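You operate a simulated robot arm through the tools that you are given. There is no shell and no other tool.

You are at the controls of a simulated robot arm. One attempt, no reset.

Task
Trim the red wrench till it clicks within 4 N m of 80.
Fine: as the tester shows; set 80, try it on the large stud, correct the knob by the reading, try again; rack it.

It is judged by the outcome, as a careful person would: the job done as asked, and still so three seconds after it is handed in. It fails if anything else is knocked over, pushed out of place, dropped, spilled or broken.

Robot
A 7-joint arm with a two-finger parallel gripper, fixed in place. Base frame: the origin is at the foot of the arm, x ahead of it, y to its left, z up. Units: mm, rad, N and s.
With the tool pointing down near the work surface it reaches from about 380 to 800 mm from the base axis. Its first joint turns from -2.496 to 2.496 rad. Payload 3 kg.
The tool frame sits at the grasp point between the pads (the TCP): z along the fingers, y along the line on which they close. The tips reach 30 mm beyond it. Largest opening 110 mm; finger width 20, thickness 10; the body of the gripper, 48 by 112 mm, starts 55 mm behind the TCP.
Orientation is told as [roll, pitch, yaw] about the base's x, y, z axes, in that order, counted from this pose: with the fingers straight down and closing along the base's y, the tool's x points along the base's -x, its y along +y and its z along -z.

Tools
- The arm moves only by the tool apply_moves. Its argument "steps" is a list of rows, each an object (a shift or turn left out is 0, a gripper value left out holds the last) with "delta_pos": the shift along the tool's x, y, z in cm, a list of three; "rot": the turn, a rotation vector about the tool's x, y, z in degrees, a list of three. In form: [{"delta_pos": [dx, dy, dz], "rot": [ax, ay, az]}, ...]. A call has 1 to 20 rows; each row is the pose to reach, as a shift and turn from the pose commanded when the call began, along the tool's axes at that moment. "jaw" is the finger opening in cm, from 0 to 11, set as the call begins (left out, the last holds). A row lasts 0.2 s, in which the tool goes at most 50 mm and 0.15 rad; a call with a longer step from one row to the next is refused whole, and so is a gripper value outside its range. A pose out of reach is approached as far as the arm can. The call stops where the force on the tool passes 40 N (or 10 N more than at its start, if that is more) or the arm is blocked; 0.2 s more then pass. Each finger travels about 153 mm/s and halts on what it meets, pressing with about 26 N; the grip force reading is that of the motor and also rises with nothing between the fingers. The clock runs only during rows and for 0.2 s after the last one: add rows that repeat a pose to give the fingers time. It gives the time, the measured TCP pose, the force on the tool (base axes), the opening and the grip force at its end, in the units of the frame above (readings bear some noise), with the torque about the TCP (base axes, N m) and any sound that the robot's microphone picked up.
- Cameras (640 x 400 px; columns grow to the right, rows downward): "scene" is fixed at [50.6, -650.4, 1399.1]; the picture's right is [0.84, -0.55, 0.00], its down [-0.32, -0.48, -0.82] and it looks along [0.45, 0.68, -0.58] (base axes); focal length 297 px, centre (320, 200). "wrist" rides on the gripper at [72, 17, -103] in the tool frame; the picture's right is [-0.23, 0.97, 0.00], its down [-0.76, -0.18, -0.62] and it looks along [-0.61, -0.14, 0.78] (tool axes); focal length 222 px, centre (320, 200). There is no depth. A picture from a camera that has moved, and an enlarged one, comes with that camera's place and axes in the base frame and with its lens.
- grab_frame(camera): a new picture of that camera. The clock stands still meanwhile.
- raise_lower(by): slides the trunk up (or, below 0, down) by that many mm; the arm rides with it, the base frame stays. It gives what a move gives, with no picture.
- close_up(camera, box): a new picture of the part [left, top, right, bottom] of that camera's present view, enlarged. The clock stands still meanwhile.
- job_done(): hands the job in; it is judged then, once.

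Nothing tells you positions but the pictures and the camera data. Unless the task says otherwise, let go and move clear before handing in.

The tools are called after "Request:" by a JSON object that holds its "name" and its "arguments". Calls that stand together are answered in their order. apply_moves: Moves the arm, as the interface text tells. Its arguments: {"type":"object","properties":{"steps":{"type":"array"},"jaw":{"type":"number"}},"required":["steps"]} The other tools are called the same way: raise_lower (by) slides the trunk up or down; grab_frame (camera) takes a picture; close_up (camera, box) takes an enlarged picture of a part of a camera's view; job_done () hands the job in.

At the start:

```text
t: 0.0
position: [427.7, -407.6, 1229.4]
ee_rot: [0.0, 0.0, 0.0]
ft_force: [1.0, -0.9, 0.7]
wrist_torque: [0.0, 0.01, -0.04]
grip_width: 109.9
grip_force: 0.1
trunk travel left (down, up): [-325.0, 165.0]
```

scene: 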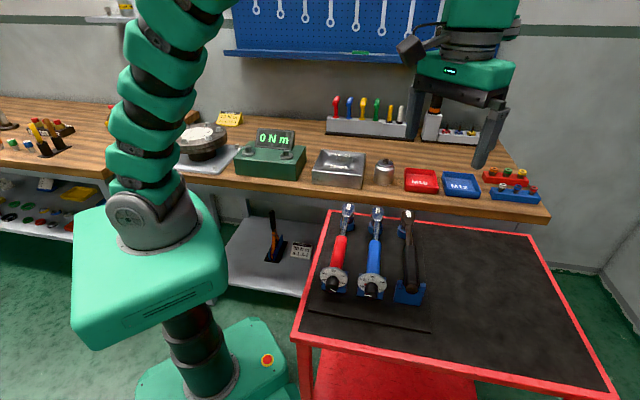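
wrist: 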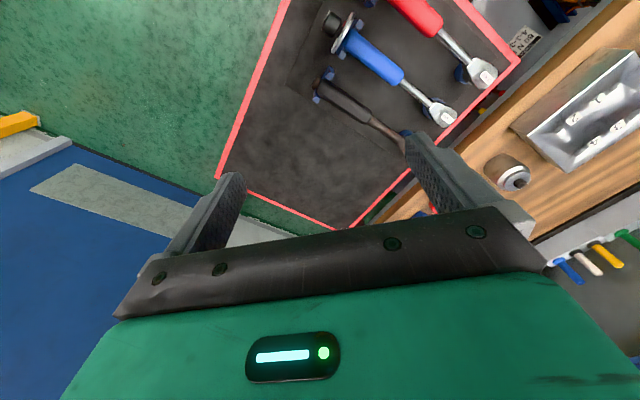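

I see a trolley with a red wrench, a blue wrench and a dark bar in cradles, and a bench behind it with a tester showing "0 N m" next to what may be the stud fixture. I'll take closer pictures before moving anything.

Request:
{"name": "close_up", "arguments": {"camera": "scene", "box": [290, 190, 450, 310]}}

Request:
{"name": "close_up", "arguments": {"camera": "scene", "box": [160, 100, 320, 200]}}

Request:
{"name": "close_up", "arguments": {"camera": "scene", "box": [300, 80, 560, 220]}}

Request:
{"name": "close_up", "arguments": {"camera": "scene", "box": [220, 190, 340, 290]}}

Request:
{"name": "close_up", "arguments": {"camera": "wrist", "box": [300, 0, 540, 150]}}

```text
3.33 times, centred on (370, 250) of scene
camera zoom: at [50.6, -650.4, 1399.1], right [0.84, -0.55, 0.0], down [-0.32, -0.48, -0.82], along [0.45, 0.68, -0.58], focal length 990 px, centre (153, 33)
```

zoom: 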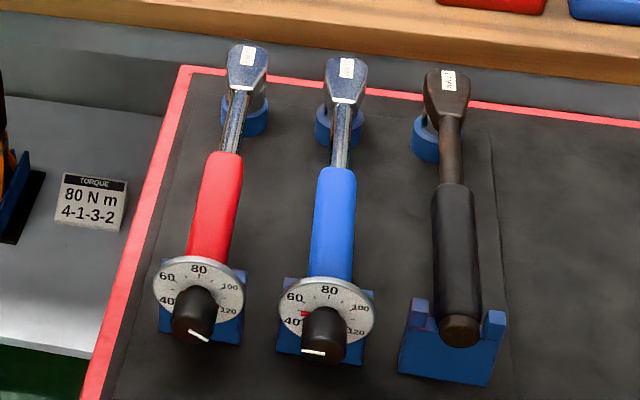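

```text
4.00 times, centred on (240, 150) of scene
camera zoom: at [50.6, -650.4, 1399.1], right [0.84, -0.55, 0.0], down [-0.32, -0.48, -0.82], along [0.45, 0.68, -0.58], focal length 1188 px, centre (640, 400)
```

zoom: 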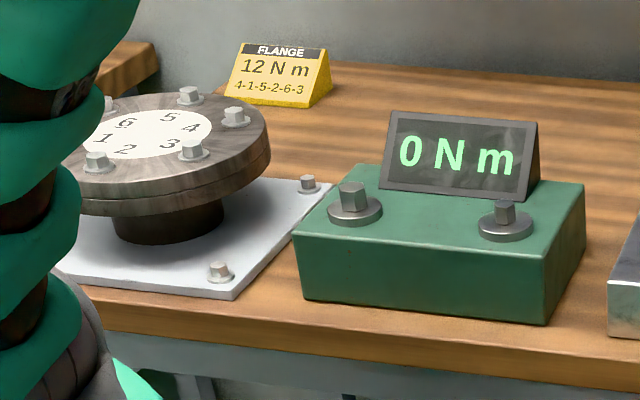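

```text
2.46 times, centred on (430, 150) of scene
camera zoom: at [50.6, -650.4, 1399.1], right [0.84, -0.55, 0.0], down [-0.32, -0.48, -0.82], along [0.45, 0.68, -0.58], focal length 731 px, centre (49, 323)
```

zoom: 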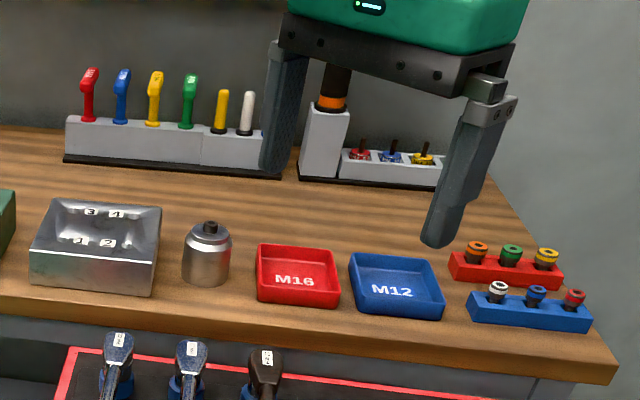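

```text
4.00 times, centred on (280, 240) of scene
camera zoom: at [50.6, -650.4, 1399.1], right [0.84, -0.55, 0.0], down [-0.32, -0.48, -0.82], along [0.45, 0.68, -0.58], focal length 1188 px, centre (480, 40)
```

zoom: 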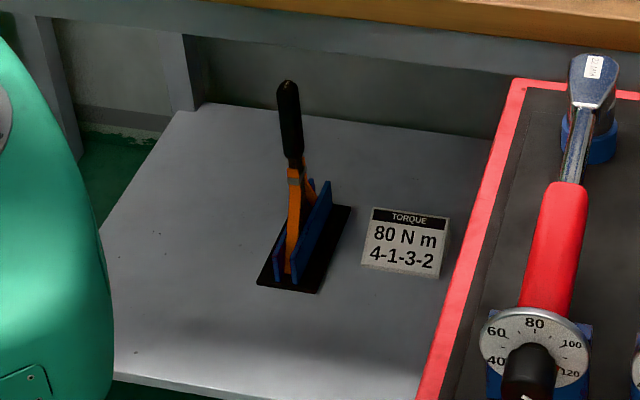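

```text
2.67 times, centred on (420, 75) of wrist
camera zoom: at [357.2, -389.8, 1332.7], right [0.23, 0.97, 0.0], down [0.76, -0.18, 0.62], along [0.61, -0.14, -0.78], focal length 592 px, centre (53, 533)
```

zoom: 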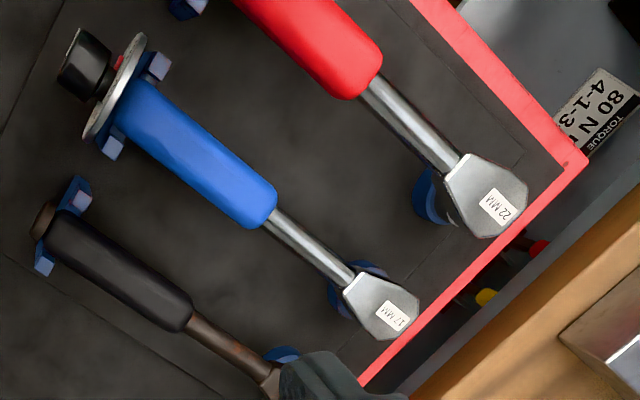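

The red wrench (head marked 22 MM) lies diagonally on the trolley, with its head near (505,-110,876) and its knob end toward (310,-300). I'll bring the wrist camera over it, turned along its axis, to get a second view.

Request:
{"name": "apply_moves", "arguments": {"steps": [{"delta_pos": [1.6, 1.3, 1.3], "rot": [0, 0, -7.5]}, {"delta_pos": [3.2, 2.6, 2.6], "rot": [0, 0, -15]}, {"delta_pos": [4.9, 3.9, 3.9], "rot": [0, 0, -22.5]}, {"delta_pos": [6.5, 5.2, 5.2], "rot": [0, 0, -30]}, {"delta_pos": [8.1, 6.5, 6.5], "rot": [0, 0, -37.5]}, {"delta_pos": [9.8, 7.8, 7.9], "rot": [0, 0, -45]}]}}

Request:
{"name": "grab_frame", "arguments": {"camera": "wrist"}}

Request:
{"name": "grab_frame", "arguments": {"camera": "scene"}}

```text
t: 1.4
position: [329.5, -327.8, 1150.8]
ee_rot: [0.001, 0.001, 0.788]
ft_force: [0.6, 0.0, 0.3]
wrist_torque: [0.04, 0.04, 0.01]
grip_width: 110.1
grip_force: 0.1
trunk travel left (down, up): [-325.0, 165.0]
```

```text
taken
camera wrist: at [267.4, -367.2, 1254.3], right [-0.53, 0.85, 0.0], down [0.66, 0.41, 0.62], along [0.53, 0.33, -0.78], focal length 222 px, centre (320, 200)
```

wrist: 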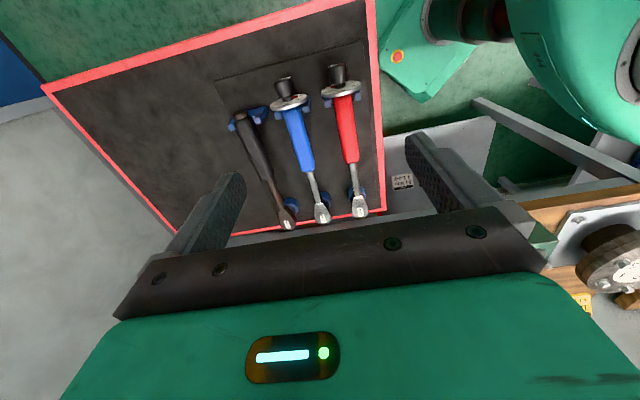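

```text
taken
```

scene: 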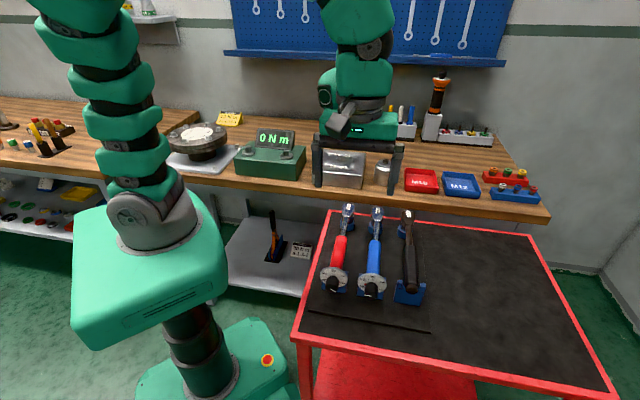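

Request:
{"name": "close_up", "arguments": {"camera": "wrist", "box": [220, 50, 400, 240]}}

Request:
{"name": "close_up", "arguments": {"camera": "scene", "box": [310, 190, 400, 310]}}

Request:
{"name": "close_up", "arguments": {"camera": "scene", "box": [310, 240, 360, 300]}}

```text
2.11 times, centred on (310, 145) of wrist
camera zoom: at [267.4, -367.2, 1254.3], right [-0.53, 0.85, 0.0], down [0.66, 0.41, 0.62], along [0.53, 0.33, -0.78], focal length 468 px, centre (341, 316)
```

zoom: 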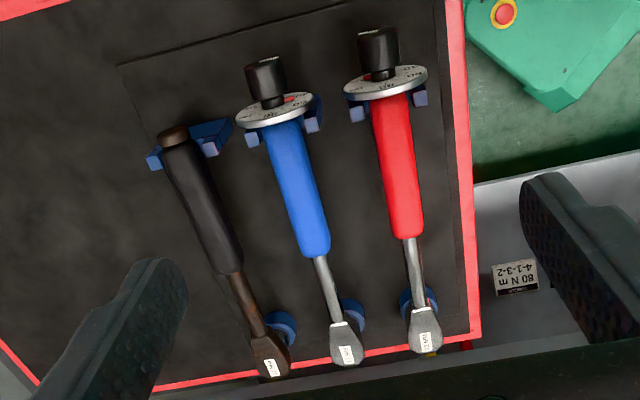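

```text
3.33 times, centred on (355, 250) of scene
camera zoom: at [50.6, -650.4, 1399.1], right [0.84, -0.55, 0.0], down [-0.32, -0.48, -0.82], along [0.45, 0.68, -0.58], focal length 990 px, centre (203, 33)
```

zoom: 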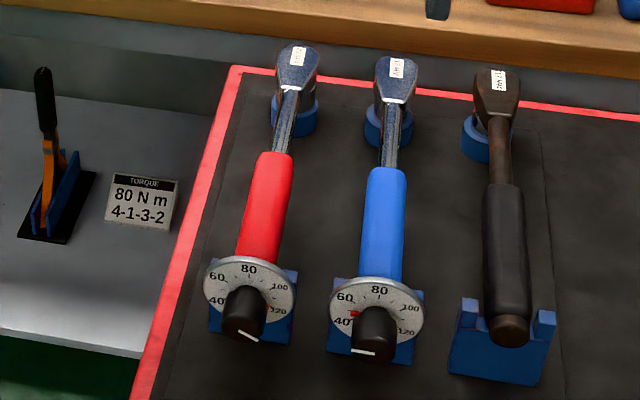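

```text
6.67 times, centred on (335, 270) of scene
camera zoom: at [50.6, -650.4, 1399.1], right [0.84, -0.55, 0.0], down [-0.32, -0.48, -0.82], along [0.45, 0.68, -0.58], focal length 1979 px, centre (220, -267)
```

zoom: 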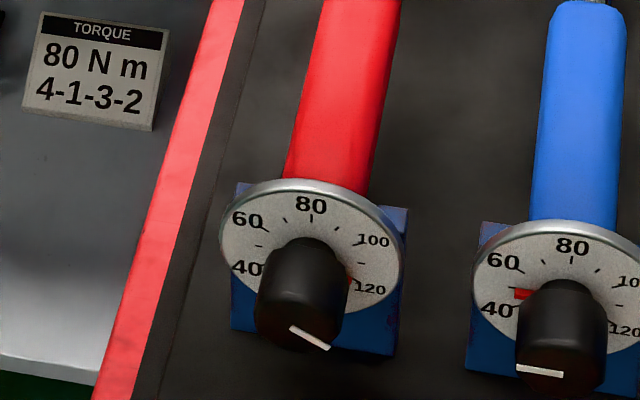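

The red wrench's dial runs 40–120, and its red mark currently sits near 115–120. I'll go lower and closer for good triangulation, and check the knob and cradle.

Request:
{"name": "apply_moves", "arguments": {"steps": [{"delta_pos": [0, 0, 4.0]}, {"delta_pos": [-1.0, 0, 8.0]}, {"delta_pos": [-2.0, 0, 12.0]}, {"delta_pos": [-3.5, 0, 13.0]}]}}

Request:
{"name": "grab_frame", "arguments": {"camera": "wrist"}}

Request:
{"name": "close_up", "arguments": {"camera": "wrist", "box": [260, 0, 420, 100]}}

Request:
{"name": "close_up", "arguments": {"camera": "scene", "box": [315, 255, 355, 300]}}

Request:
{"name": "close_up", "arguments": {"camera": "scene", "box": [325, 195, 370, 235]}}

```text
t: 2.4
position: [357.4, -303.6, 1020.1]
ee_rot: [0.0, 0.0, 0.784]
ft_force: [0.2, -0.3, -0.6]
wrist_torque: [0.01, 0.0, 0.01]
grip_width: 109.7
grip_force: 0.0
trunk travel left (down, up): [-325.0, 165.0]
```

```text
taken
camera wrist: at [293.7, -343.6, 1123.0], right [-0.53, 0.85, 0.0], down [0.66, 0.41, 0.62], along [0.53, 0.33, -0.78], focal length 222 px, centre (320, 200)
```

wrist: 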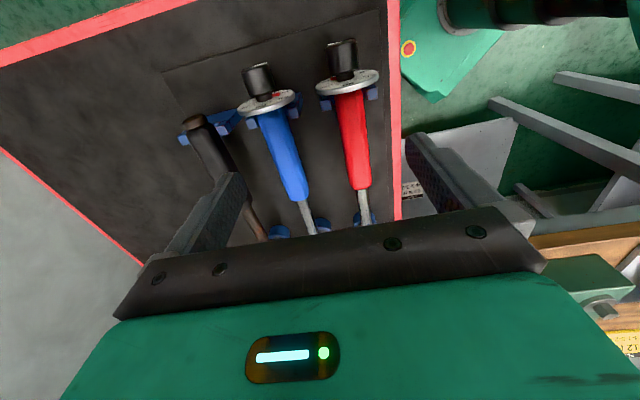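

```text
4.00 times, centred on (340, 50) of wrist
camera zoom: at [293.7, -343.6, 1123.0], right [-0.53, 0.85, 0.0], down [0.66, 0.41, 0.62], along [0.53, 0.33, -0.78], focal length 888 px, centre (240, 800)
```

zoom: 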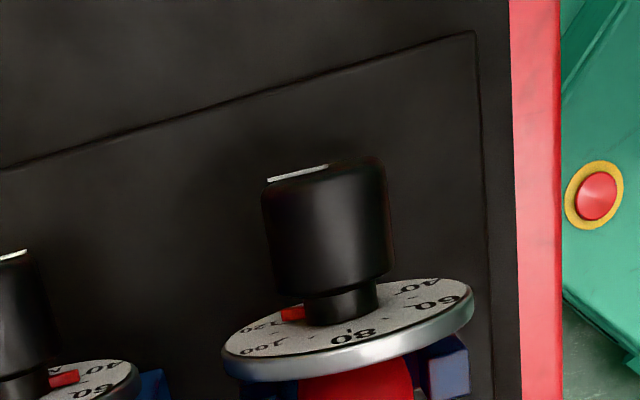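

```text
8.89 times, centred on (335, 278) of scene
camera zoom: at [50.6, -650.4, 1399.1], right [0.84, -0.55, 0.0], down [-0.32, -0.48, -0.82], along [0.45, 0.68, -0.58], focal length 2639 px, centre (187, -489)
```

zoom: 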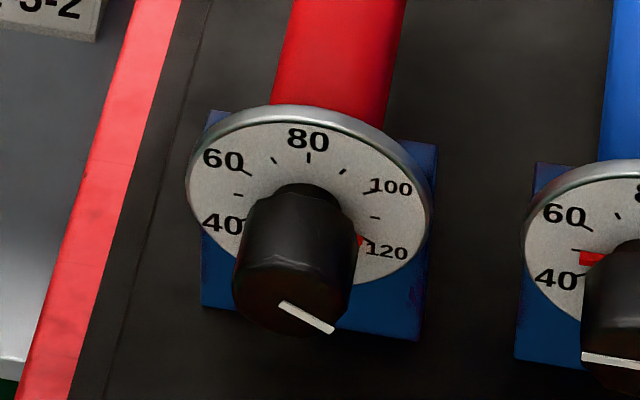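

```text
10.00 times, centred on (348, 215) of scene
camera zoom: at [50.6, -650.4, 1399.1], right [0.84, -0.55, 0.0], down [-0.32, -0.48, -0.82], along [0.45, 0.68, -0.58], focal length 2969 px, centre (45, 50)
```

zoom: 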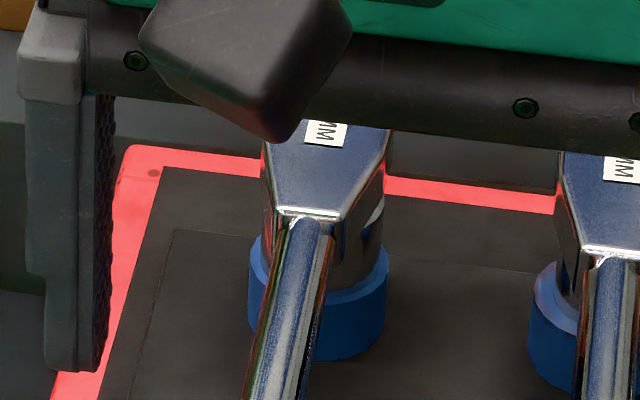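

The knob end is near (295,-320,875), with its axis at about 45° in plan and a knob diameter of about 28 mm. Next I'll raise and swing over to the tester to locate the large stud.

Request:
{"name": "apply_moves", "arguments": {"steps": [{"delta_pos": [0, 0, -4.0]}, {"delta_pos": [0, 0, -8.0]}, {"delta_pos": [-1, 1, -12.0]}, {"delta_pos": [-4, 3.5, -13.0]}, {"delta_pos": [-7.5, 6, -13.0], "rot": [0, 0, -5]}, {"delta_pos": [-11.2, 8.5, -13.0], "rot": [0, 0, -10]}, {"delta_pos": [-15, 11, -13.0], "rot": [0, 0, -15]}, {"delta_pos": [-18.7, 13.8, -13.0], "rot": [0, 0, -20]}, {"delta_pos": [-22.5, 16.5, -13.0], "rot": [0, 0, -25]}, {"delta_pos": [-26.3, 19.5, -13.0], "rot": [0, 0, -25]}, {"delta_pos": [-30, 22.5, -13.0], "rot": [0, 0, -25]}, {"delta_pos": [-33.0, 24.5, -13.0], "rot": [0, 0, -25]}, {"delta_pos": [-34.3, 25.6, -13.0], "rot": [0, 0, -25]}]}}

Request:
{"name": "grab_frame", "arguments": {"camera": "wrist"}}

Request:
{"name": "grab_frame", "arguments": {"camera": "scene"}}

```text
t: 5.2
position: [417.3, 120.6, 1150.6]
ee_rot: [-0.001, -0.001, 1.222]
ft_force: [0.4, 0.5, -0.3]
wrist_torque: [0.02, -0.01, 0.02]
grip_width: 110.1
grip_force: 0.0
trunk travel left (down, up): [-325.0, 165.0]
```

```text
taken
camera wrist: at [377.1, 59.0, 1254.1], right [-0.84, 0.55, 0.0], down [0.43, 0.65, 0.62], along [0.34, 0.52, -0.78], focal length 222 px, centre (320, 200)
```

wrist: 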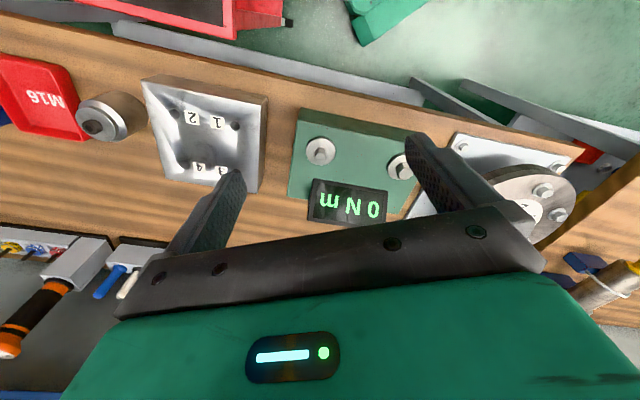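

```text
taken
```

scene: 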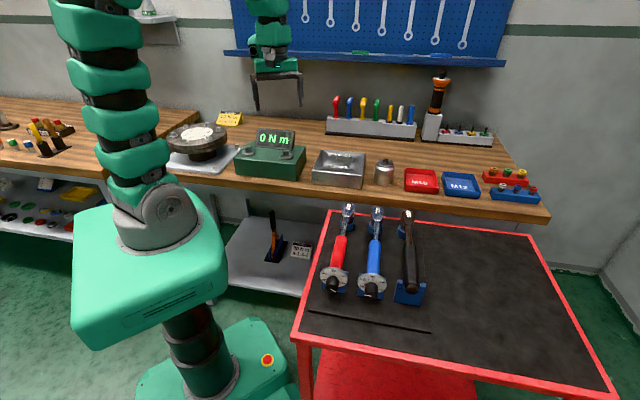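

Request:
{"name": "close_up", "arguments": {"camera": "wrist", "box": [280, 100, 440, 230]}}

Request:
{"name": "close_up", "arguments": {"camera": "scene", "box": [230, 120, 310, 185]}}

Request:
{"name": "close_up", "arguments": {"camera": "scene", "box": [320, 262, 350, 284]}}

Request:
{"name": "close_up", "arguments": {"camera": "scene", "box": [325, 198, 365, 228]}}

```text
3.08 times, centred on (360, 165) of wrist
camera zoom: at [377.1, 59.0, 1254.1], right [-0.84, 0.55, 0.0], down [0.43, 0.65, 0.62], along [0.34, 0.52, -0.78], focal length 684 px, centre (197, 308)
```

zoom: 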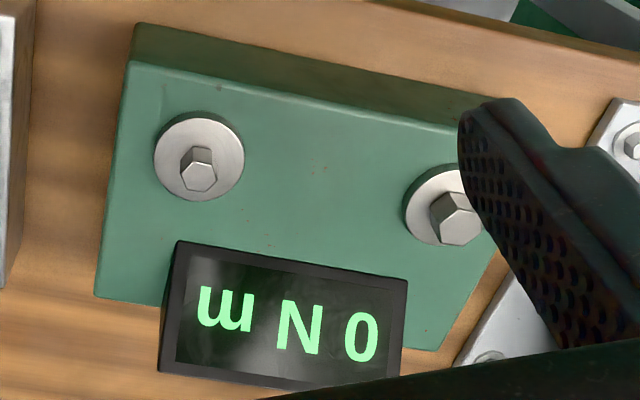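

```text
6.15 times, centred on (270, 152) of scene
camera zoom: at [50.6, -650.4, 1399.1], right [0.84, -0.55, 0.0], down [-0.32, -0.48, -0.82], along [0.45, 0.68, -0.58], focal length 1827 px, centre (628, 492)
```

zoom: 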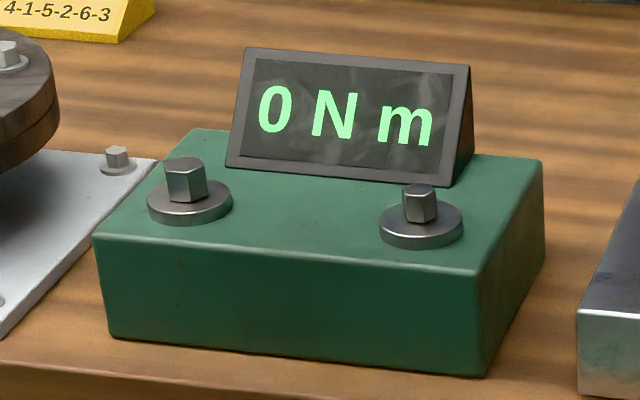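

```text
16.00 times, centred on (335, 273) of scene
camera zoom: at [50.6, -650.4, 1399.1], right [0.84, -0.55, 0.0], down [-0.32, -0.48, -0.82], along [0.45, 0.68, -0.58], focal length 4750 px, centre (80, -968)
```

zoom: 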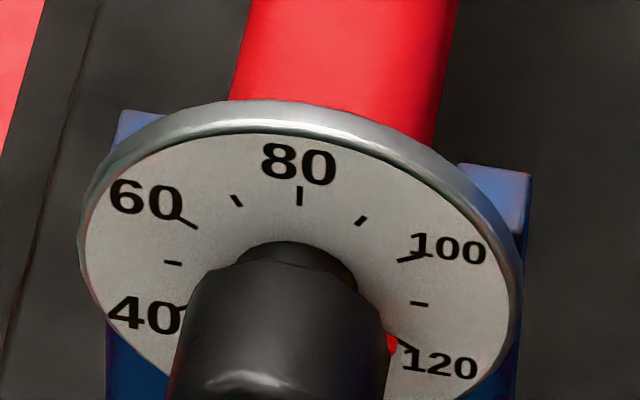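

```text
13.33 times, centred on (345, 213) of scene
camera zoom: at [50.6, -650.4, 1399.1], right [0.84, -0.55, 0.0], down [-0.32, -0.48, -0.82], along [0.45, 0.68, -0.58], focal length 3959 px, centre (-13, 27)
```

zoom: 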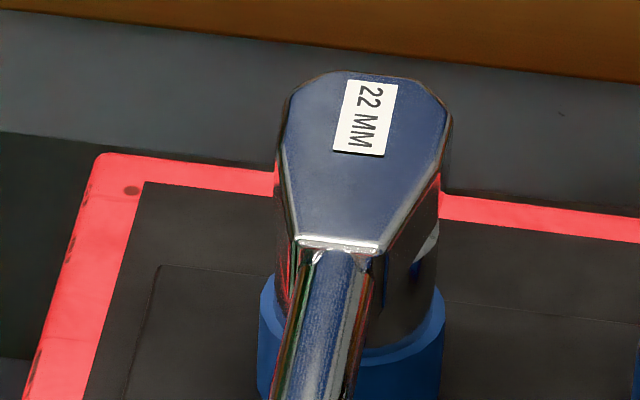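

From two views, the large stud's top is at about (365,290,950) and the small one at about (465,194,948). The red wrench's axis runs along (0.707,0.707) at z≈875. I'll go back above the red knob with the jaw narrowed and check alignment.

Request:
{"name": "apply_moves", "arguments": {"steps": [{"delta_pos": [4.1, -1.6, 0]}, {"delta_pos": [8.2, -3.1, 0]}, {"delta_pos": [12.4, -4.7, 0]}, {"delta_pos": [16.5, -6.2, 0], "rot": [0, 0, 4]}, {"delta_pos": [20.6, -7.8, 0], "rot": [0, 0, 8]}, {"delta_pos": [24.6, -7.2, 0], "rot": [0, 0, 12]}, {"delta_pos": [28.6, -6.5, 0], "rot": [0, 0, 16]}, {"delta_pos": [32.7, -5.9, 0], "rot": [0, 0, 20]}, {"delta_pos": [36.7, -5.2, 0], "rot": [0, 0, 25]}, {"delta_pos": [40.7, -4.6, 0], "rot": [0, 0, 25]}, {"delta_pos": [44.7, -4.0, 0], "rot": [0, 0, 25]}, {"delta_pos": [44.7, -4.0, 5], "rot": [0, 0, 25]}, {"delta_pos": [44.7, -4.0, 10], "rot": [0, 0, 25]}, {"delta_pos": [44.7, -4.0, 15], "rot": [0, 0, 25]}, {"delta_pos": [44.7, -4.0, 18], "rot": [0, 0, 25]}, {"delta_pos": [44.7, -4.0, 19], "rot": [0, 0, 25]}], "jaw": 5}}

Request:
{"name": "grab_frame", "arguments": {"camera": "wrist"}}

Request:
{"name": "close_up", "arguments": {"camera": "wrist", "box": [240, 100, 400, 220]}}

Request:
{"name": "close_up", "arguments": {"camera": "scene", "box": [290, 170, 410, 300]}}

```text
t: 8.6
position: [299.8, -314.5, 961.6]
ee_rot: [0.0, 0.0, 0.785]
ft_force: [-0.4, -0.1, 0.1]
wrist_torque: [-0.03, 0.0, -0.02]
grip_width: 50.1
grip_force: 0.1
trunk travel left (down, up): [-325.0, 165.0]
```

```text
taken
camera wrist: at [237.3, -353.1, 1064.9], right [-0.53, 0.85, 0.0], down [0.66, 0.41, 0.62], along [0.53, 0.33, -0.78], focal length 222 px, centre (320, 200)
```

wrist: 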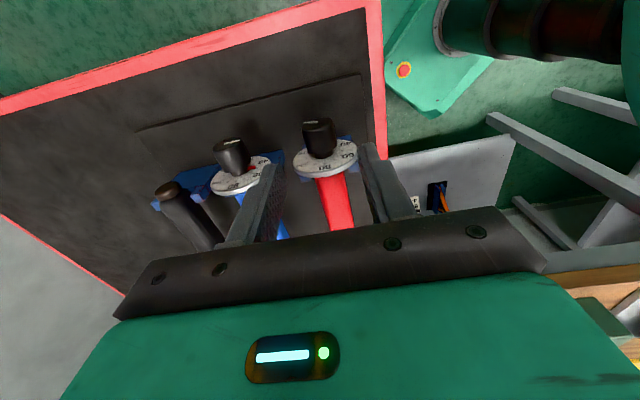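

```text
3.33 times, centred on (320, 160) of wrist
camera zoom: at [237.3, -353.1, 1064.9], right [-0.53, 0.85, 0.0], down [0.66, 0.41, 0.62], along [0.53, 0.33, -0.78], focal length 740 px, centre (320, 333)
```

zoom: 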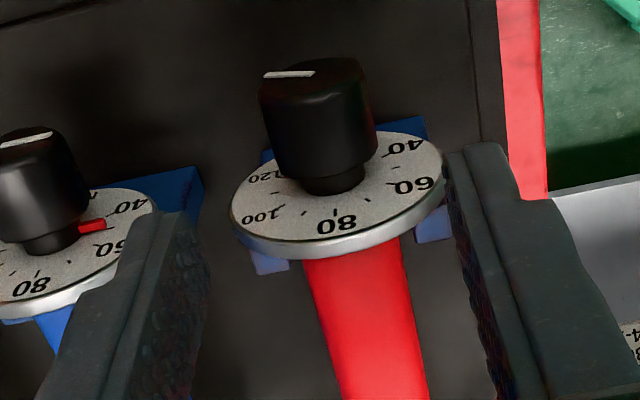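

```text
3.08 times, centred on (350, 235) of scene
camera zoom: at [50.6, -650.4, 1399.1], right [0.84, -0.55, 0.0], down [-0.32, -0.48, -0.82], along [0.45, 0.68, -0.58], focal length 914 px, centre (228, 92)
```

zoom: 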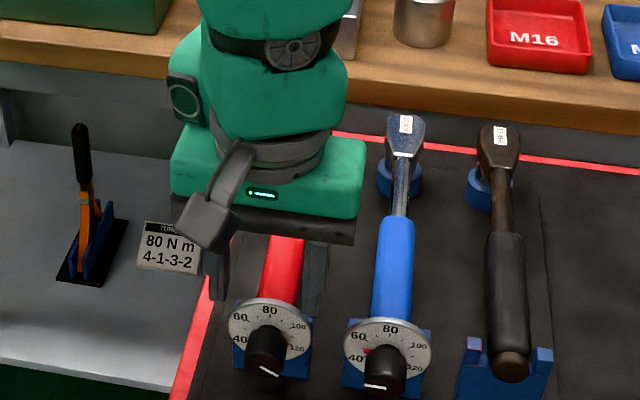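

Re-triangulating puts the knob end at (295,-319,874.5) and the knob axis at perpendicular offset p≈435. I'll tilt 15° toward the blue wrench and lower the open fingers over the red knob without touching it yet.

Request:
{"name": "apply_moves", "arguments": {"steps": [{"delta_pos": [-0.13, -0.06, 1], "rot": [-7.5, 0, 0]}, {"delta_pos": [-0.13, -0.06, 2], "rot": [-15, 0, 0]}, {"delta_pos": [-0.13, -0.06, 4.5], "rot": [-15, 0, 0]}, {"delta_pos": [-0.13, -0.06, 6.5], "rot": [-15, 0, 0]}, {"delta_pos": [-0.13, -0.06, 8.0], "rot": [-15, 0, 0]}, {"delta_pos": [-0.13, -0.06, 8.7], "rot": [-15, 0, 0]}], "jaw": 5}}

Request:
{"name": "grab_frame", "arguments": {"camera": "wrist"}}

Request:
{"name": "close_up", "arguments": {"camera": "wrist", "box": [220, 120, 420, 260]}}

Request:
{"name": "close_up", "arguments": {"camera": "scene", "box": [290, 210, 400, 310]}}

```text
t: 10.0
position: [303.3, -313.3, 872.8]
ee_rot: [0.261, 0.001, 0.785]
ft_force: [0.1, -0.4, -0.5]
wrist_torque: [-0.03, 0.02, 0.01]
grip_width: 50.3
grip_force: 0.0
trunk travel left (down, up): [-325.0, 165.0]
```

```text
taken
camera wrist: at [259.3, -372.0, 977.1], right [-0.5, 0.83, 0.25], down [0.77, 0.3, 0.56], along [0.38, 0.48, -0.79], focal length 222 px, centre (320, 200)
```

wrist: 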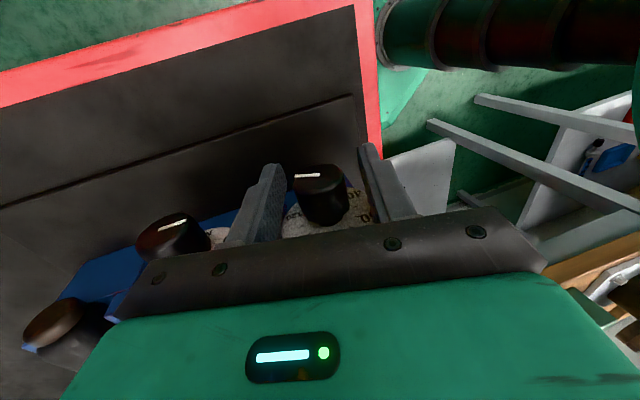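

```text
2.86 times, centred on (320, 190) of wrist
camera zoom: at [259.3, -372.0, 977.1], right [-0.5, 0.83, 0.25], down [0.77, 0.3, 0.56], along [0.38, 0.48, -0.79], focal length 635 px, centre (320, 229)
```

zoom: 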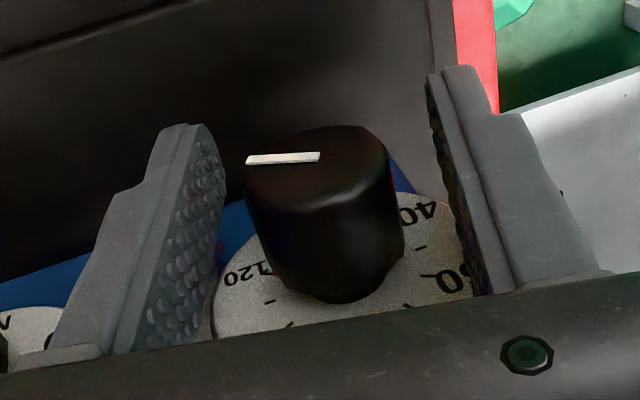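

```text
4.00 times, centred on (345, 260) of scene
camera zoom: at [50.6, -650.4, 1399.1], right [0.84, -0.55, 0.0], down [-0.32, -0.48, -0.82], along [0.45, 0.68, -0.58], focal length 1188 px, centre (220, -40)
```

zoom: 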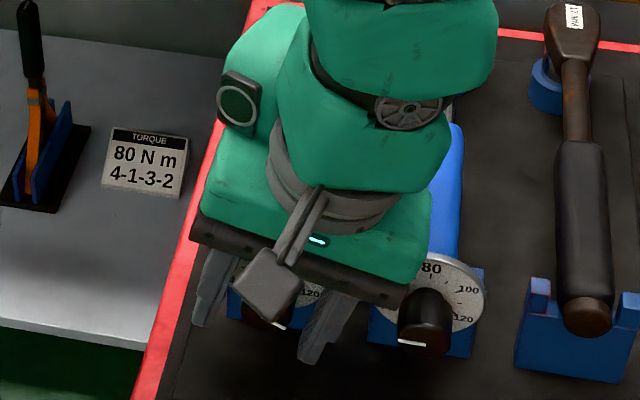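

The fingers straddle the knob with clear gaps, and the knob sits about 1.5 mm toward the +y finger. I'll nudge to centre it and close on the knob.

Request:
{"name": "apply_moves", "arguments": {"steps": [{"delta_pos": [0.12, 0.17, -0.13]}, {"delta_pos": [0.12, 0.17, -0.13]}], "jaw": 5}}

Request:
{"name": "apply_moves", "arguments": {"steps": [{"delta_pos": [0, 0, 0]}, {"delta_pos": [0, 0, 0]}, {"delta_pos": [0, 0, 0]}], "jaw": 1.5}}

Request:
{"name": "close_up", "arguments": {"camera": "wrist", "box": [220, 120, 420, 260]}}

```text
t: 10.6
position: [299.4, -313.2, 876.2]
ee_rot: [0.261, -0.001, 0.784]
ft_force: [0.7, 0.5, -0.8]
wrist_torque: [-0.03, -0.02, -0.04]
grip_width: 50.0
grip_force: 0.0
trunk travel left (down, up): [-325.0, 165.0]
```

```text
t: 11.4
position: [299.8, -313.2, 874.5]
ee_rot: [0.262, -0.001, 0.785]
ft_force: [-0.6, -1.2, -0.1]
wrist_torque: [0.06, -0.07, -0.01]
grip_width: 27.6
grip_force: 26.1
trunk travel left (down, up): [-325.0, 165.0]
```

```text
2.86 times, centred on (320, 190) of wrist
camera zoom: at [257.7, -371.8, 978.9], right [-0.5, 0.83, 0.25], down [0.77, 0.3, 0.56], along [0.38, 0.48, -0.79], focal length 635 px, centre (320, 229)
```

zoom: 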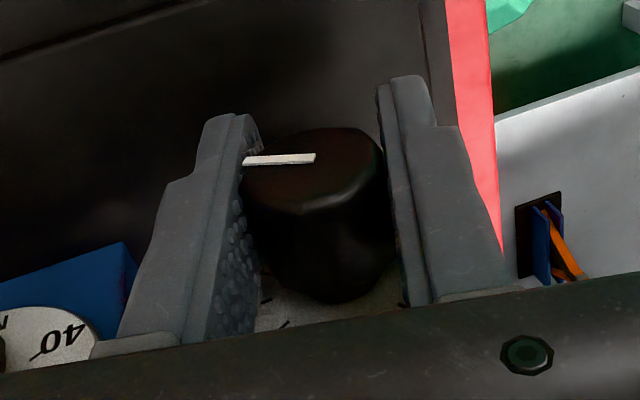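

The knob is gripped (27.6 mm, 26 N) with almost no side load. Now I'll swing the tool counter-clockwise, as seen from the knob end, toward lower values.

Request:
{"name": "apply_moves", "arguments": {"steps": [{"rot": [5, 0, 0]}, {"rot": [10, 0, 0]}, {"rot": [15, 0, 0]}]}}

Request:
{"name": "close_up", "arguments": {"camera": "wrist", "box": [220, 120, 420, 260]}}

Request:
{"name": "close_up", "arguments": {"camera": "scene", "box": [290, 210, 400, 310]}}

```text
t: 12.2
position: [300.9, -313.9, 874.9]
ee_rot: [-0.002, 0.001, 0.786]
ft_force: [-0.9, -0.4, 0.1]
wrist_torque: [-0.27, 0.31, -0.02]
grip_width: 27.9
grip_force: 25.7
trunk travel left (down, up): [-325.0, 165.0]
```

```text
2.86 times, centred on (320, 190) of wrist
camera zoom: at [238.9, -352.5, 979.0], right [-0.53, 0.85, 0.0], down [0.66, 0.41, 0.62], along [0.53, 0.33, -0.78], focal length 635 px, centre (320, 229)
```

zoom: 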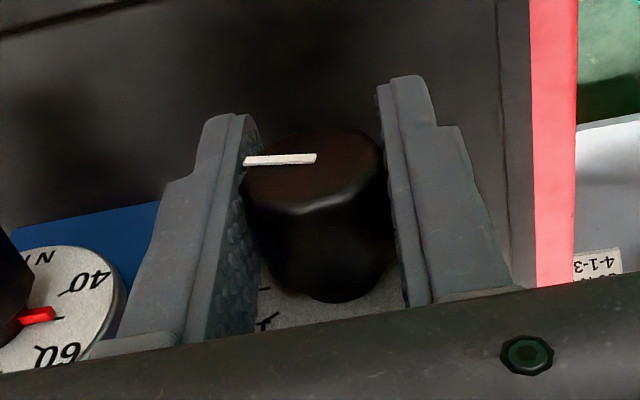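

```text
4.00 times, centred on (345, 260) of scene
camera zoom: at [50.6, -650.4, 1399.1], right [0.84, -0.55, 0.0], down [-0.32, -0.48, -0.82], along [0.45, 0.68, -0.58], focal length 1188 px, centre (220, -40)
```

zoom: 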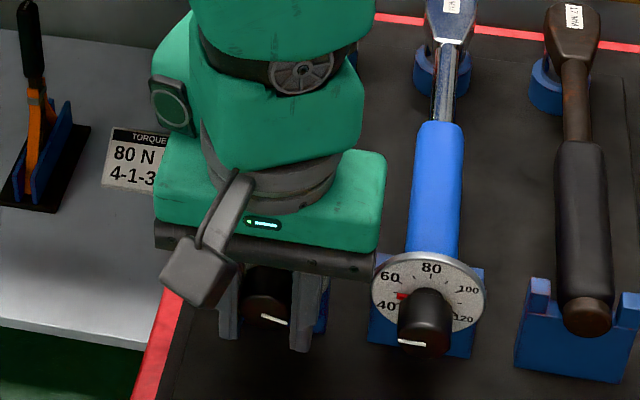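

The knob turns with the gripper, taking about 0.4 N m. I'll continue the swing.

Request:
{"name": "apply_moves", "arguments": {"steps": [{"rot": [5, 0, 0]}, {"rot": [10, 0, 0]}, {"rot": [15, 0, 0]}, {"rot": [20, 0, 0]}, {"rot": [25, 0, 0]}, {"rot": [30, 0, 0]}, {"rot": [35, 0, 0]}]}}

Request:
{"name": "close_up", "arguments": {"camera": "wrist", "box": [220, 120, 420, 260]}}

Request:
{"name": "close_up", "arguments": {"camera": "scene", "box": [310, 250, 360, 290]}}

Request:
{"name": "grab_frame", "arguments": {"camera": "scene"}}

```text
t: 13.8
position: [340.7, -372.8, 874.7]
ee_rot: [-0.579, -0.013, 0.795]
ft_force: [2.2, 12.4, -5.0]
wrist_torque: [-0.3, 0.15, 0.28]
grip_width: 29.9
grip_force: 26.5
out of reach, approached as far as the arm can: row 4, 5, 6, 7
trunk travel left (down, up): [-325.0, 165.0]
```

```text
2.86 times, centred on (320, 190) of wrist
camera zoom: at [239.4, -376.5, 952.1], right [-0.42, 0.74, -0.53], down [0.39, 0.67, 0.63], along [0.82, 0.06, -0.57], focal length 635 px, centre (320, 229)
```

zoom: 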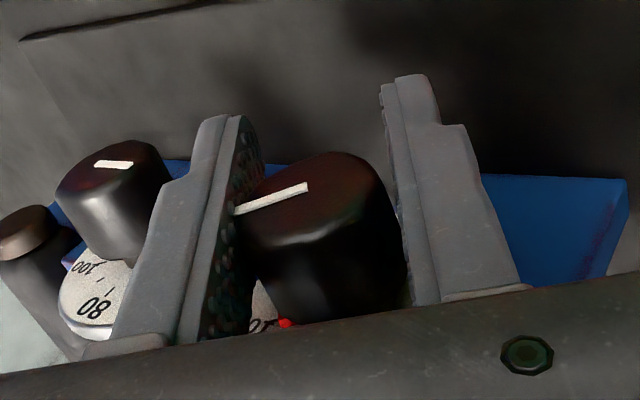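

```text
10.00 times, centred on (335, 270) of scene
camera zoom: at [50.6, -650.4, 1399.1], right [0.84, -0.55, 0.0], down [-0.32, -0.48, -0.82], along [0.45, 0.68, -0.58], focal length 2969 px, centre (170, -500)
```

zoom: 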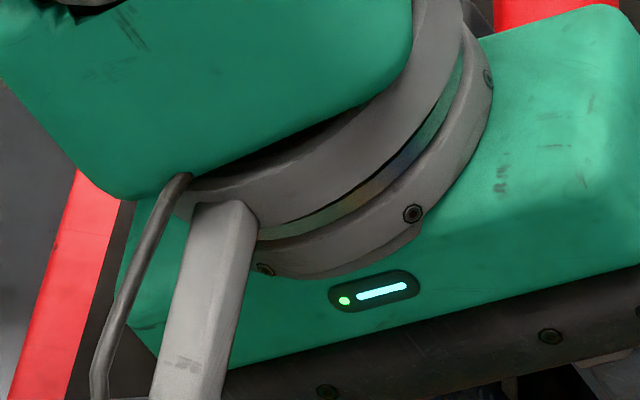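

```text
taken
```

scene: 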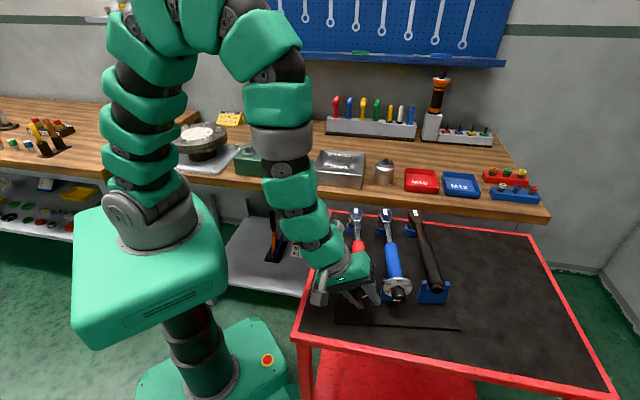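

That was a mistake. The last part of the swing went out of the arm's reach, the tool drifted about 70 mm, and it dragged the whole wrench rack board with it. I still hold the knob, so I'll retrace carefully, one small step first, to bring the rack back.

Request:
{"name": "apply_moves", "arguments": {"steps": [{"rot": [-5, 0, 0]}]}}

```text
t: 14.2
position: [339.9, -373.8, 877.6]
ee_rot: [-0.524, 0.001, 0.784]
ft_force: [6.5, 11.1, -5.4]
wrist_torque: [-0.27, 0.21, 0.2]
grip_width: 29.6
grip_force: 25.9
trunk travel left (down, up): [-325.0, 165.0]
```

The rack was dragged along with the knob. I'll open the jaws, untilt in place, then rise straight up to survey the rack before moving it back in a controlled way.

Request:
{"name": "apply_moves", "arguments": {"steps": [{"delta_pos": [0, 0, 0]}, {"delta_pos": [0, 0, 0]}, {"delta_pos": [0, 0, 0]}], "jaw": 9}}

Request:
{"name": "apply_moves", "arguments": {"steps": [{"rot": [-6, 0, 0]}, {"rot": [-12, 0, 0]}, {"rot": [-18, 0, 0]}, {"rot": [-24, 0, 0]}, {"rot": [-30, 0, 0]}]}}

Request:
{"name": "grab_frame", "arguments": {"camera": "wrist"}}

Request:
{"name": "grab_frame", "arguments": {"camera": "scene"}}

```text
t: 15.0
position: [337.8, -373.7, 876.4]
ee_rot: [-0.524, -0.001, 0.786]
ft_force: [0.5, 0.1, -0.1]
wrist_torque: [0.0, 0.0, 0.01]
grip_width: 89.9
grip_force: 0.1
trunk travel left (down, up): [-325.0, 165.0]
```

```text
t: 16.2
position: [338.2, -371.7, 879.8]
ee_rot: [0.002, 0.002, 0.786]
ft_force: [-0.6, 0.1, -0.2]
wrist_torque: [0.0, -0.02, 0.02]
grip_width: 90.2
grip_force: 0.1
trunk travel left (down, up): [-325.0, 165.0]
```

```text
taken
camera wrist: at [275.9, -412.1, 983.0], right [-0.53, 0.85, 0.0], down [0.67, 0.41, 0.62], along [0.53, 0.33, -0.78], focal length 222 px, centre (320, 200)
```

wrist: 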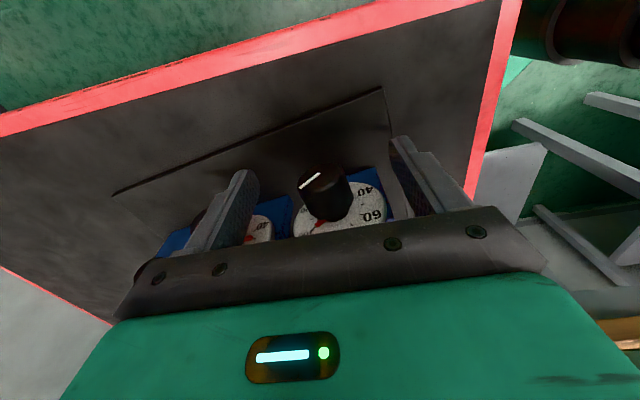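

```text
taken
```

scene: 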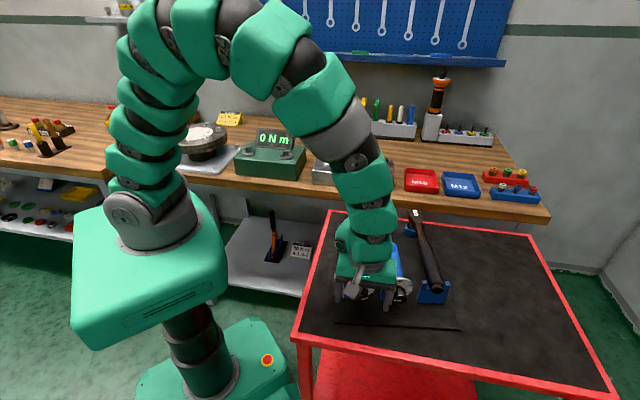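

Request:
{"name": "apply_moves", "arguments": {"steps": [{"delta_pos": [0, 0, -4]}, {"delta_pos": [0, 0, -8]}, {"delta_pos": [0, 0, -12]}, {"delta_pos": [0, 0, -16]}, {"delta_pos": [0, 0, -20]}, {"delta_pos": [0, 0, -24]}, {"delta_pos": [0, 0, -26]}]}}

Request:
{"name": "grab_frame", "arguments": {"camera": "wrist"}}

Request:
{"name": "close_up", "arguments": {"camera": "scene", "box": [290, 195, 470, 345]}}

Request:
{"name": "close_up", "arguments": {"camera": "wrist", "box": [100, 0, 500, 250]}}

```text
t: 17.8
position: [336.6, -372.3, 1139.9]
ee_rot: [0.001, 0.0, 0.785]
ft_force: [-0.3, 0.0, 0.6]
wrist_torque: [0.0, 0.01, 0.02]
grip_width: 90.1
grip_force: 0.0
trunk travel left (down, up): [-325.0, 165.0]
```

```text
taken
camera wrist: at [274.4, -411.4, 1243.0], right [-0.53, 0.85, 0.0], down [0.66, 0.41, 0.62], along [0.53, 0.33, -0.78], focal length 222 px, centre (320, 200)
```

wrist: 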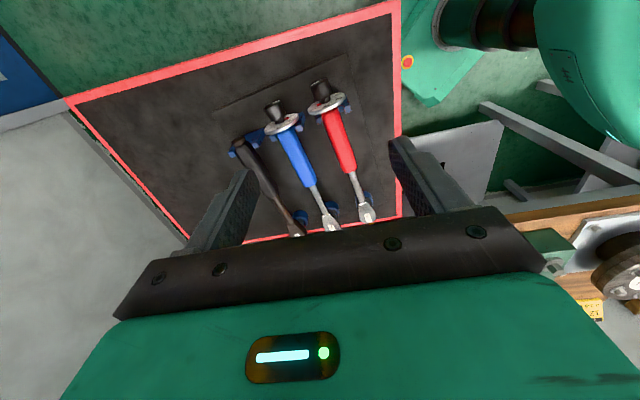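

```text
2.67 times, centred on (380, 270) of scene
camera zoom: at [50.6, -650.4, 1399.1], right [0.84, -0.55, 0.0], down [-0.32, -0.48, -0.82], along [0.45, 0.68, -0.58], focal length 792 px, centre (160, 13)
```

zoom: 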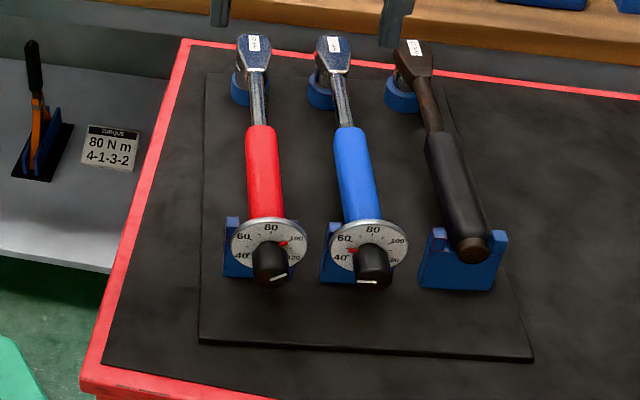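

```text
1.60 times, centred on (300, 125) of wrist
camera zoom: at [274.4, -411.4, 1243.0], right [-0.53, 0.85, 0.0], down [0.66, 0.41, 0.62], along [0.53, 0.33, -0.78], focal length 355 px, centre (352, 320)
```

zoom: 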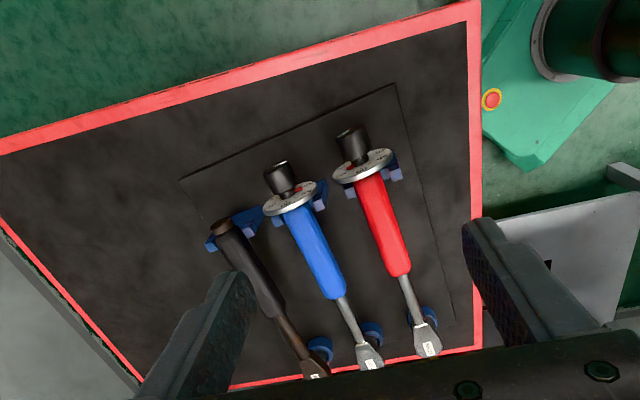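

The rack board (with all three wrenches still seated) has slid and turned about 9.5°, and the red pointer now reads about 95. I'll measure its present pose precisely so I can bring it back where it was.

Request:
{"name": "close_up", "arguments": {"camera": "scene", "box": [335, 265, 380, 305]}}

Request:
{"name": "close_up", "arguments": {"camera": "scene", "box": [335, 198, 375, 228]}}

Request:
{"name": "close_up", "arguments": {"camera": "wrist", "box": [270, 60, 380, 150]}}

Request:
{"name": "close_up", "arguments": {"camera": "scene", "box": [325, 300, 365, 335]}}

```text
10.00 times, centred on (358, 285) of scene
camera zoom: at [50.6, -650.4, 1399.1], right [0.84, -0.55, 0.0], down [-0.32, -0.48, -0.82], along [0.45, 0.68, -0.58], focal length 2969 px, centre (-55, -650)
```

zoom: 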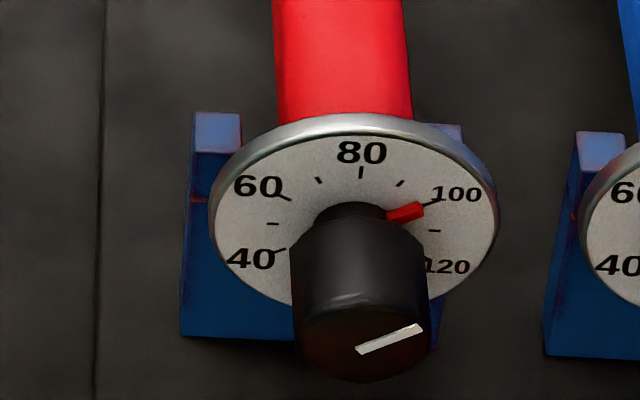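

```text
13.33 times, centred on (355, 213) of scene
camera zoom: at [50.6, -650.4, 1399.1], right [0.84, -0.55, 0.0], down [-0.32, -0.48, -0.82], along [0.45, 0.68, -0.58], focal length 3959 px, centre (-147, 27)
```

zoom: 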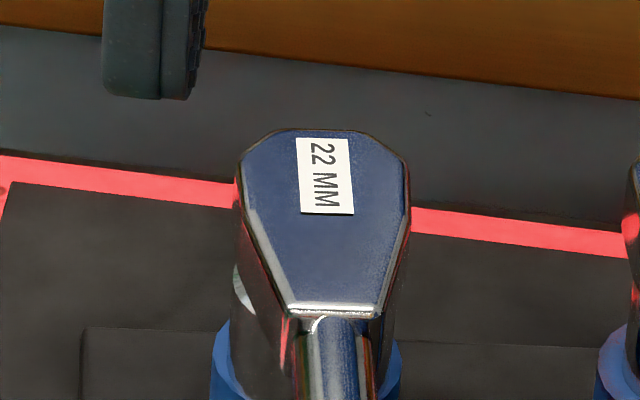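

```text
4.44 times, centred on (325, 105) of wrist
camera zoom: at [274.4, -411.4, 1243.0], right [-0.53, 0.85, 0.0], down [0.66, 0.41, 0.62], along [0.53, 0.33, -0.78], focal length 987 px, centre (298, 622)
```

zoom: 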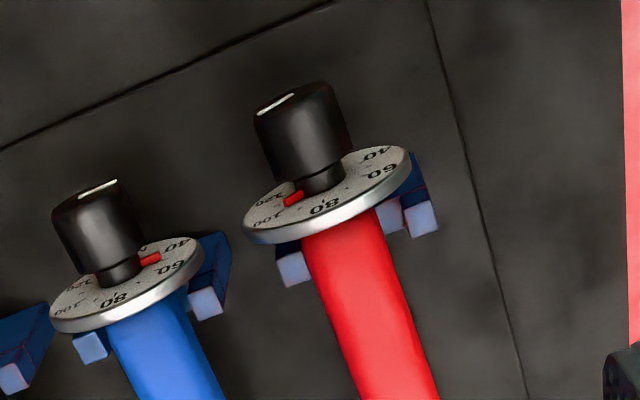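

```text
11.43 times, centred on (345, 318) of scene
camera zoom: at [50.6, -650.4, 1399.1], right [0.84, -0.55, 0.0], down [-0.32, -0.48, -0.82], along [0.45, 0.68, -0.58], focal length 3393 px, centre (34, -1143)
```

zoom: 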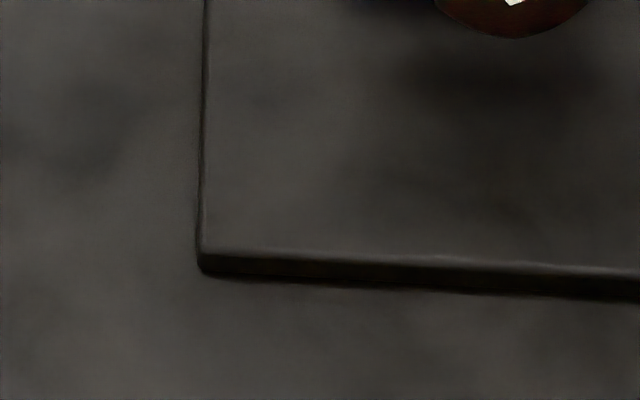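

The current pose gives the red knob end at (332.5,-377) with heading 53.9°; originally it was (294.5,-319.4) at 44.9°. I'll grip the knob again with the tool vertical and yaw matched, then drag the rack back slowly along the reverse path.

Request:
{"name": "apply_moves", "arguments": {"steps": [{"delta_pos": [-0.27, 0.1, 4], "rot": [0, 0, -3]}, {"delta_pos": [-0.27, 0.1, 8], "rot": [0, 0, -6]}, {"delta_pos": [-0.27, 0.1, 12], "rot": [0, 0, -8.9]}, {"delta_pos": [-0.27, 0.1, 16], "rot": [0, 0, -8.9]}, {"delta_pos": [-0.27, 0.1, 18.5], "rot": [0, 0, -8.9]}, {"delta_pos": [-0.27, 0.1, 18.5], "rot": [0, 0, -8.9]}], "jaw": 5}}

Request:
{"name": "close_up", "arguments": {"camera": "wrist", "box": [220, 110, 420, 235]}}

```text
t: 19.2
position: [339.9, -371.1, 952.2]
ee_rot: [0.0, -0.001, 0.94]
ft_force: [-0.1, -0.3, 0.3]
wrist_torque: [0.04, -0.01, 0.01]
grip_width: 49.9
grip_force: 0.0
trunk travel left (down, up): [-325.0, 165.0]
```

```text
3.20 times, centred on (320, 172) of wrist
camera zoom: at [285.1, -420.4, 1055.9], right [-0.65, 0.76, 0.0], down [0.59, 0.51, 0.62], along [0.47, 0.41, -0.78], focal length 711 px, centre (320, 288)
```

zoom: 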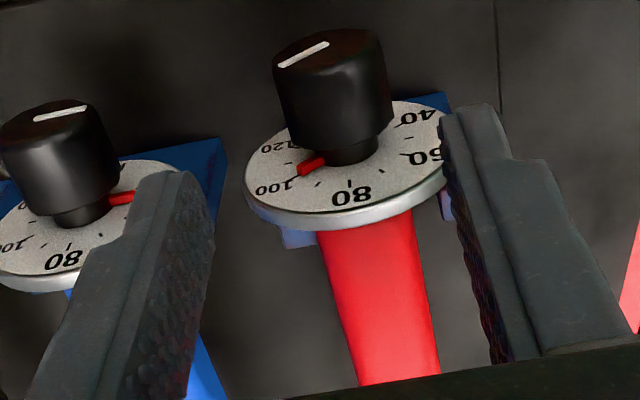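

Request:
{"name": "apply_moves", "arguments": {"steps": [{"delta_pos": [0, 0.3, 2.5]}, {"delta_pos": [0, 0.3, 5]}, {"delta_pos": [0, 0.3, 7]}, {"delta_pos": [0, 0.3, 7.7]}, {"delta_pos": [0, 0.3, 7.7]}], "jaw": 5}}

Request:
{"name": "close_up", "arguments": {"camera": "wrist", "box": [220, 120, 420, 260]}}

```text
t: 20.4
position: [336.9, -369.5, 877.2]
ee_rot: [0.0, 0.0, 0.94]
ft_force: [0.0, -0.7, 0.8]
wrist_torque: [0.02, -0.01, 0.02]
grip_width: 50.2
grip_force: 0.0
trunk travel left (down, up): [-325.0, 165.0]
```

```text
2.86 times, centred on (320, 190) of wrist
camera zoom: at [281.5, -418.3, 980.8], right [-0.65, 0.76, 0.0], down [0.59, 0.51, 0.62], along [0.47, 0.41, -0.78], focal length 635 px, centre (320, 229)
```

zoom: 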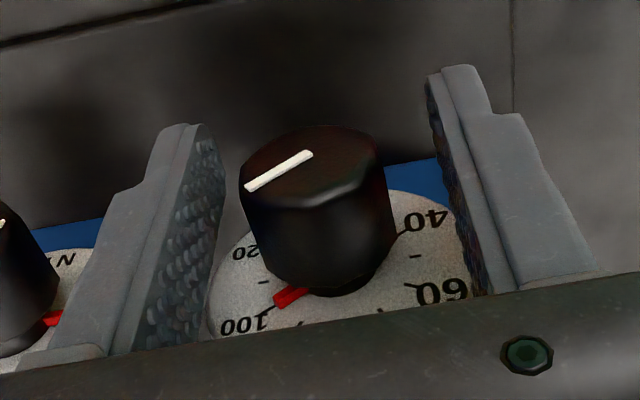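

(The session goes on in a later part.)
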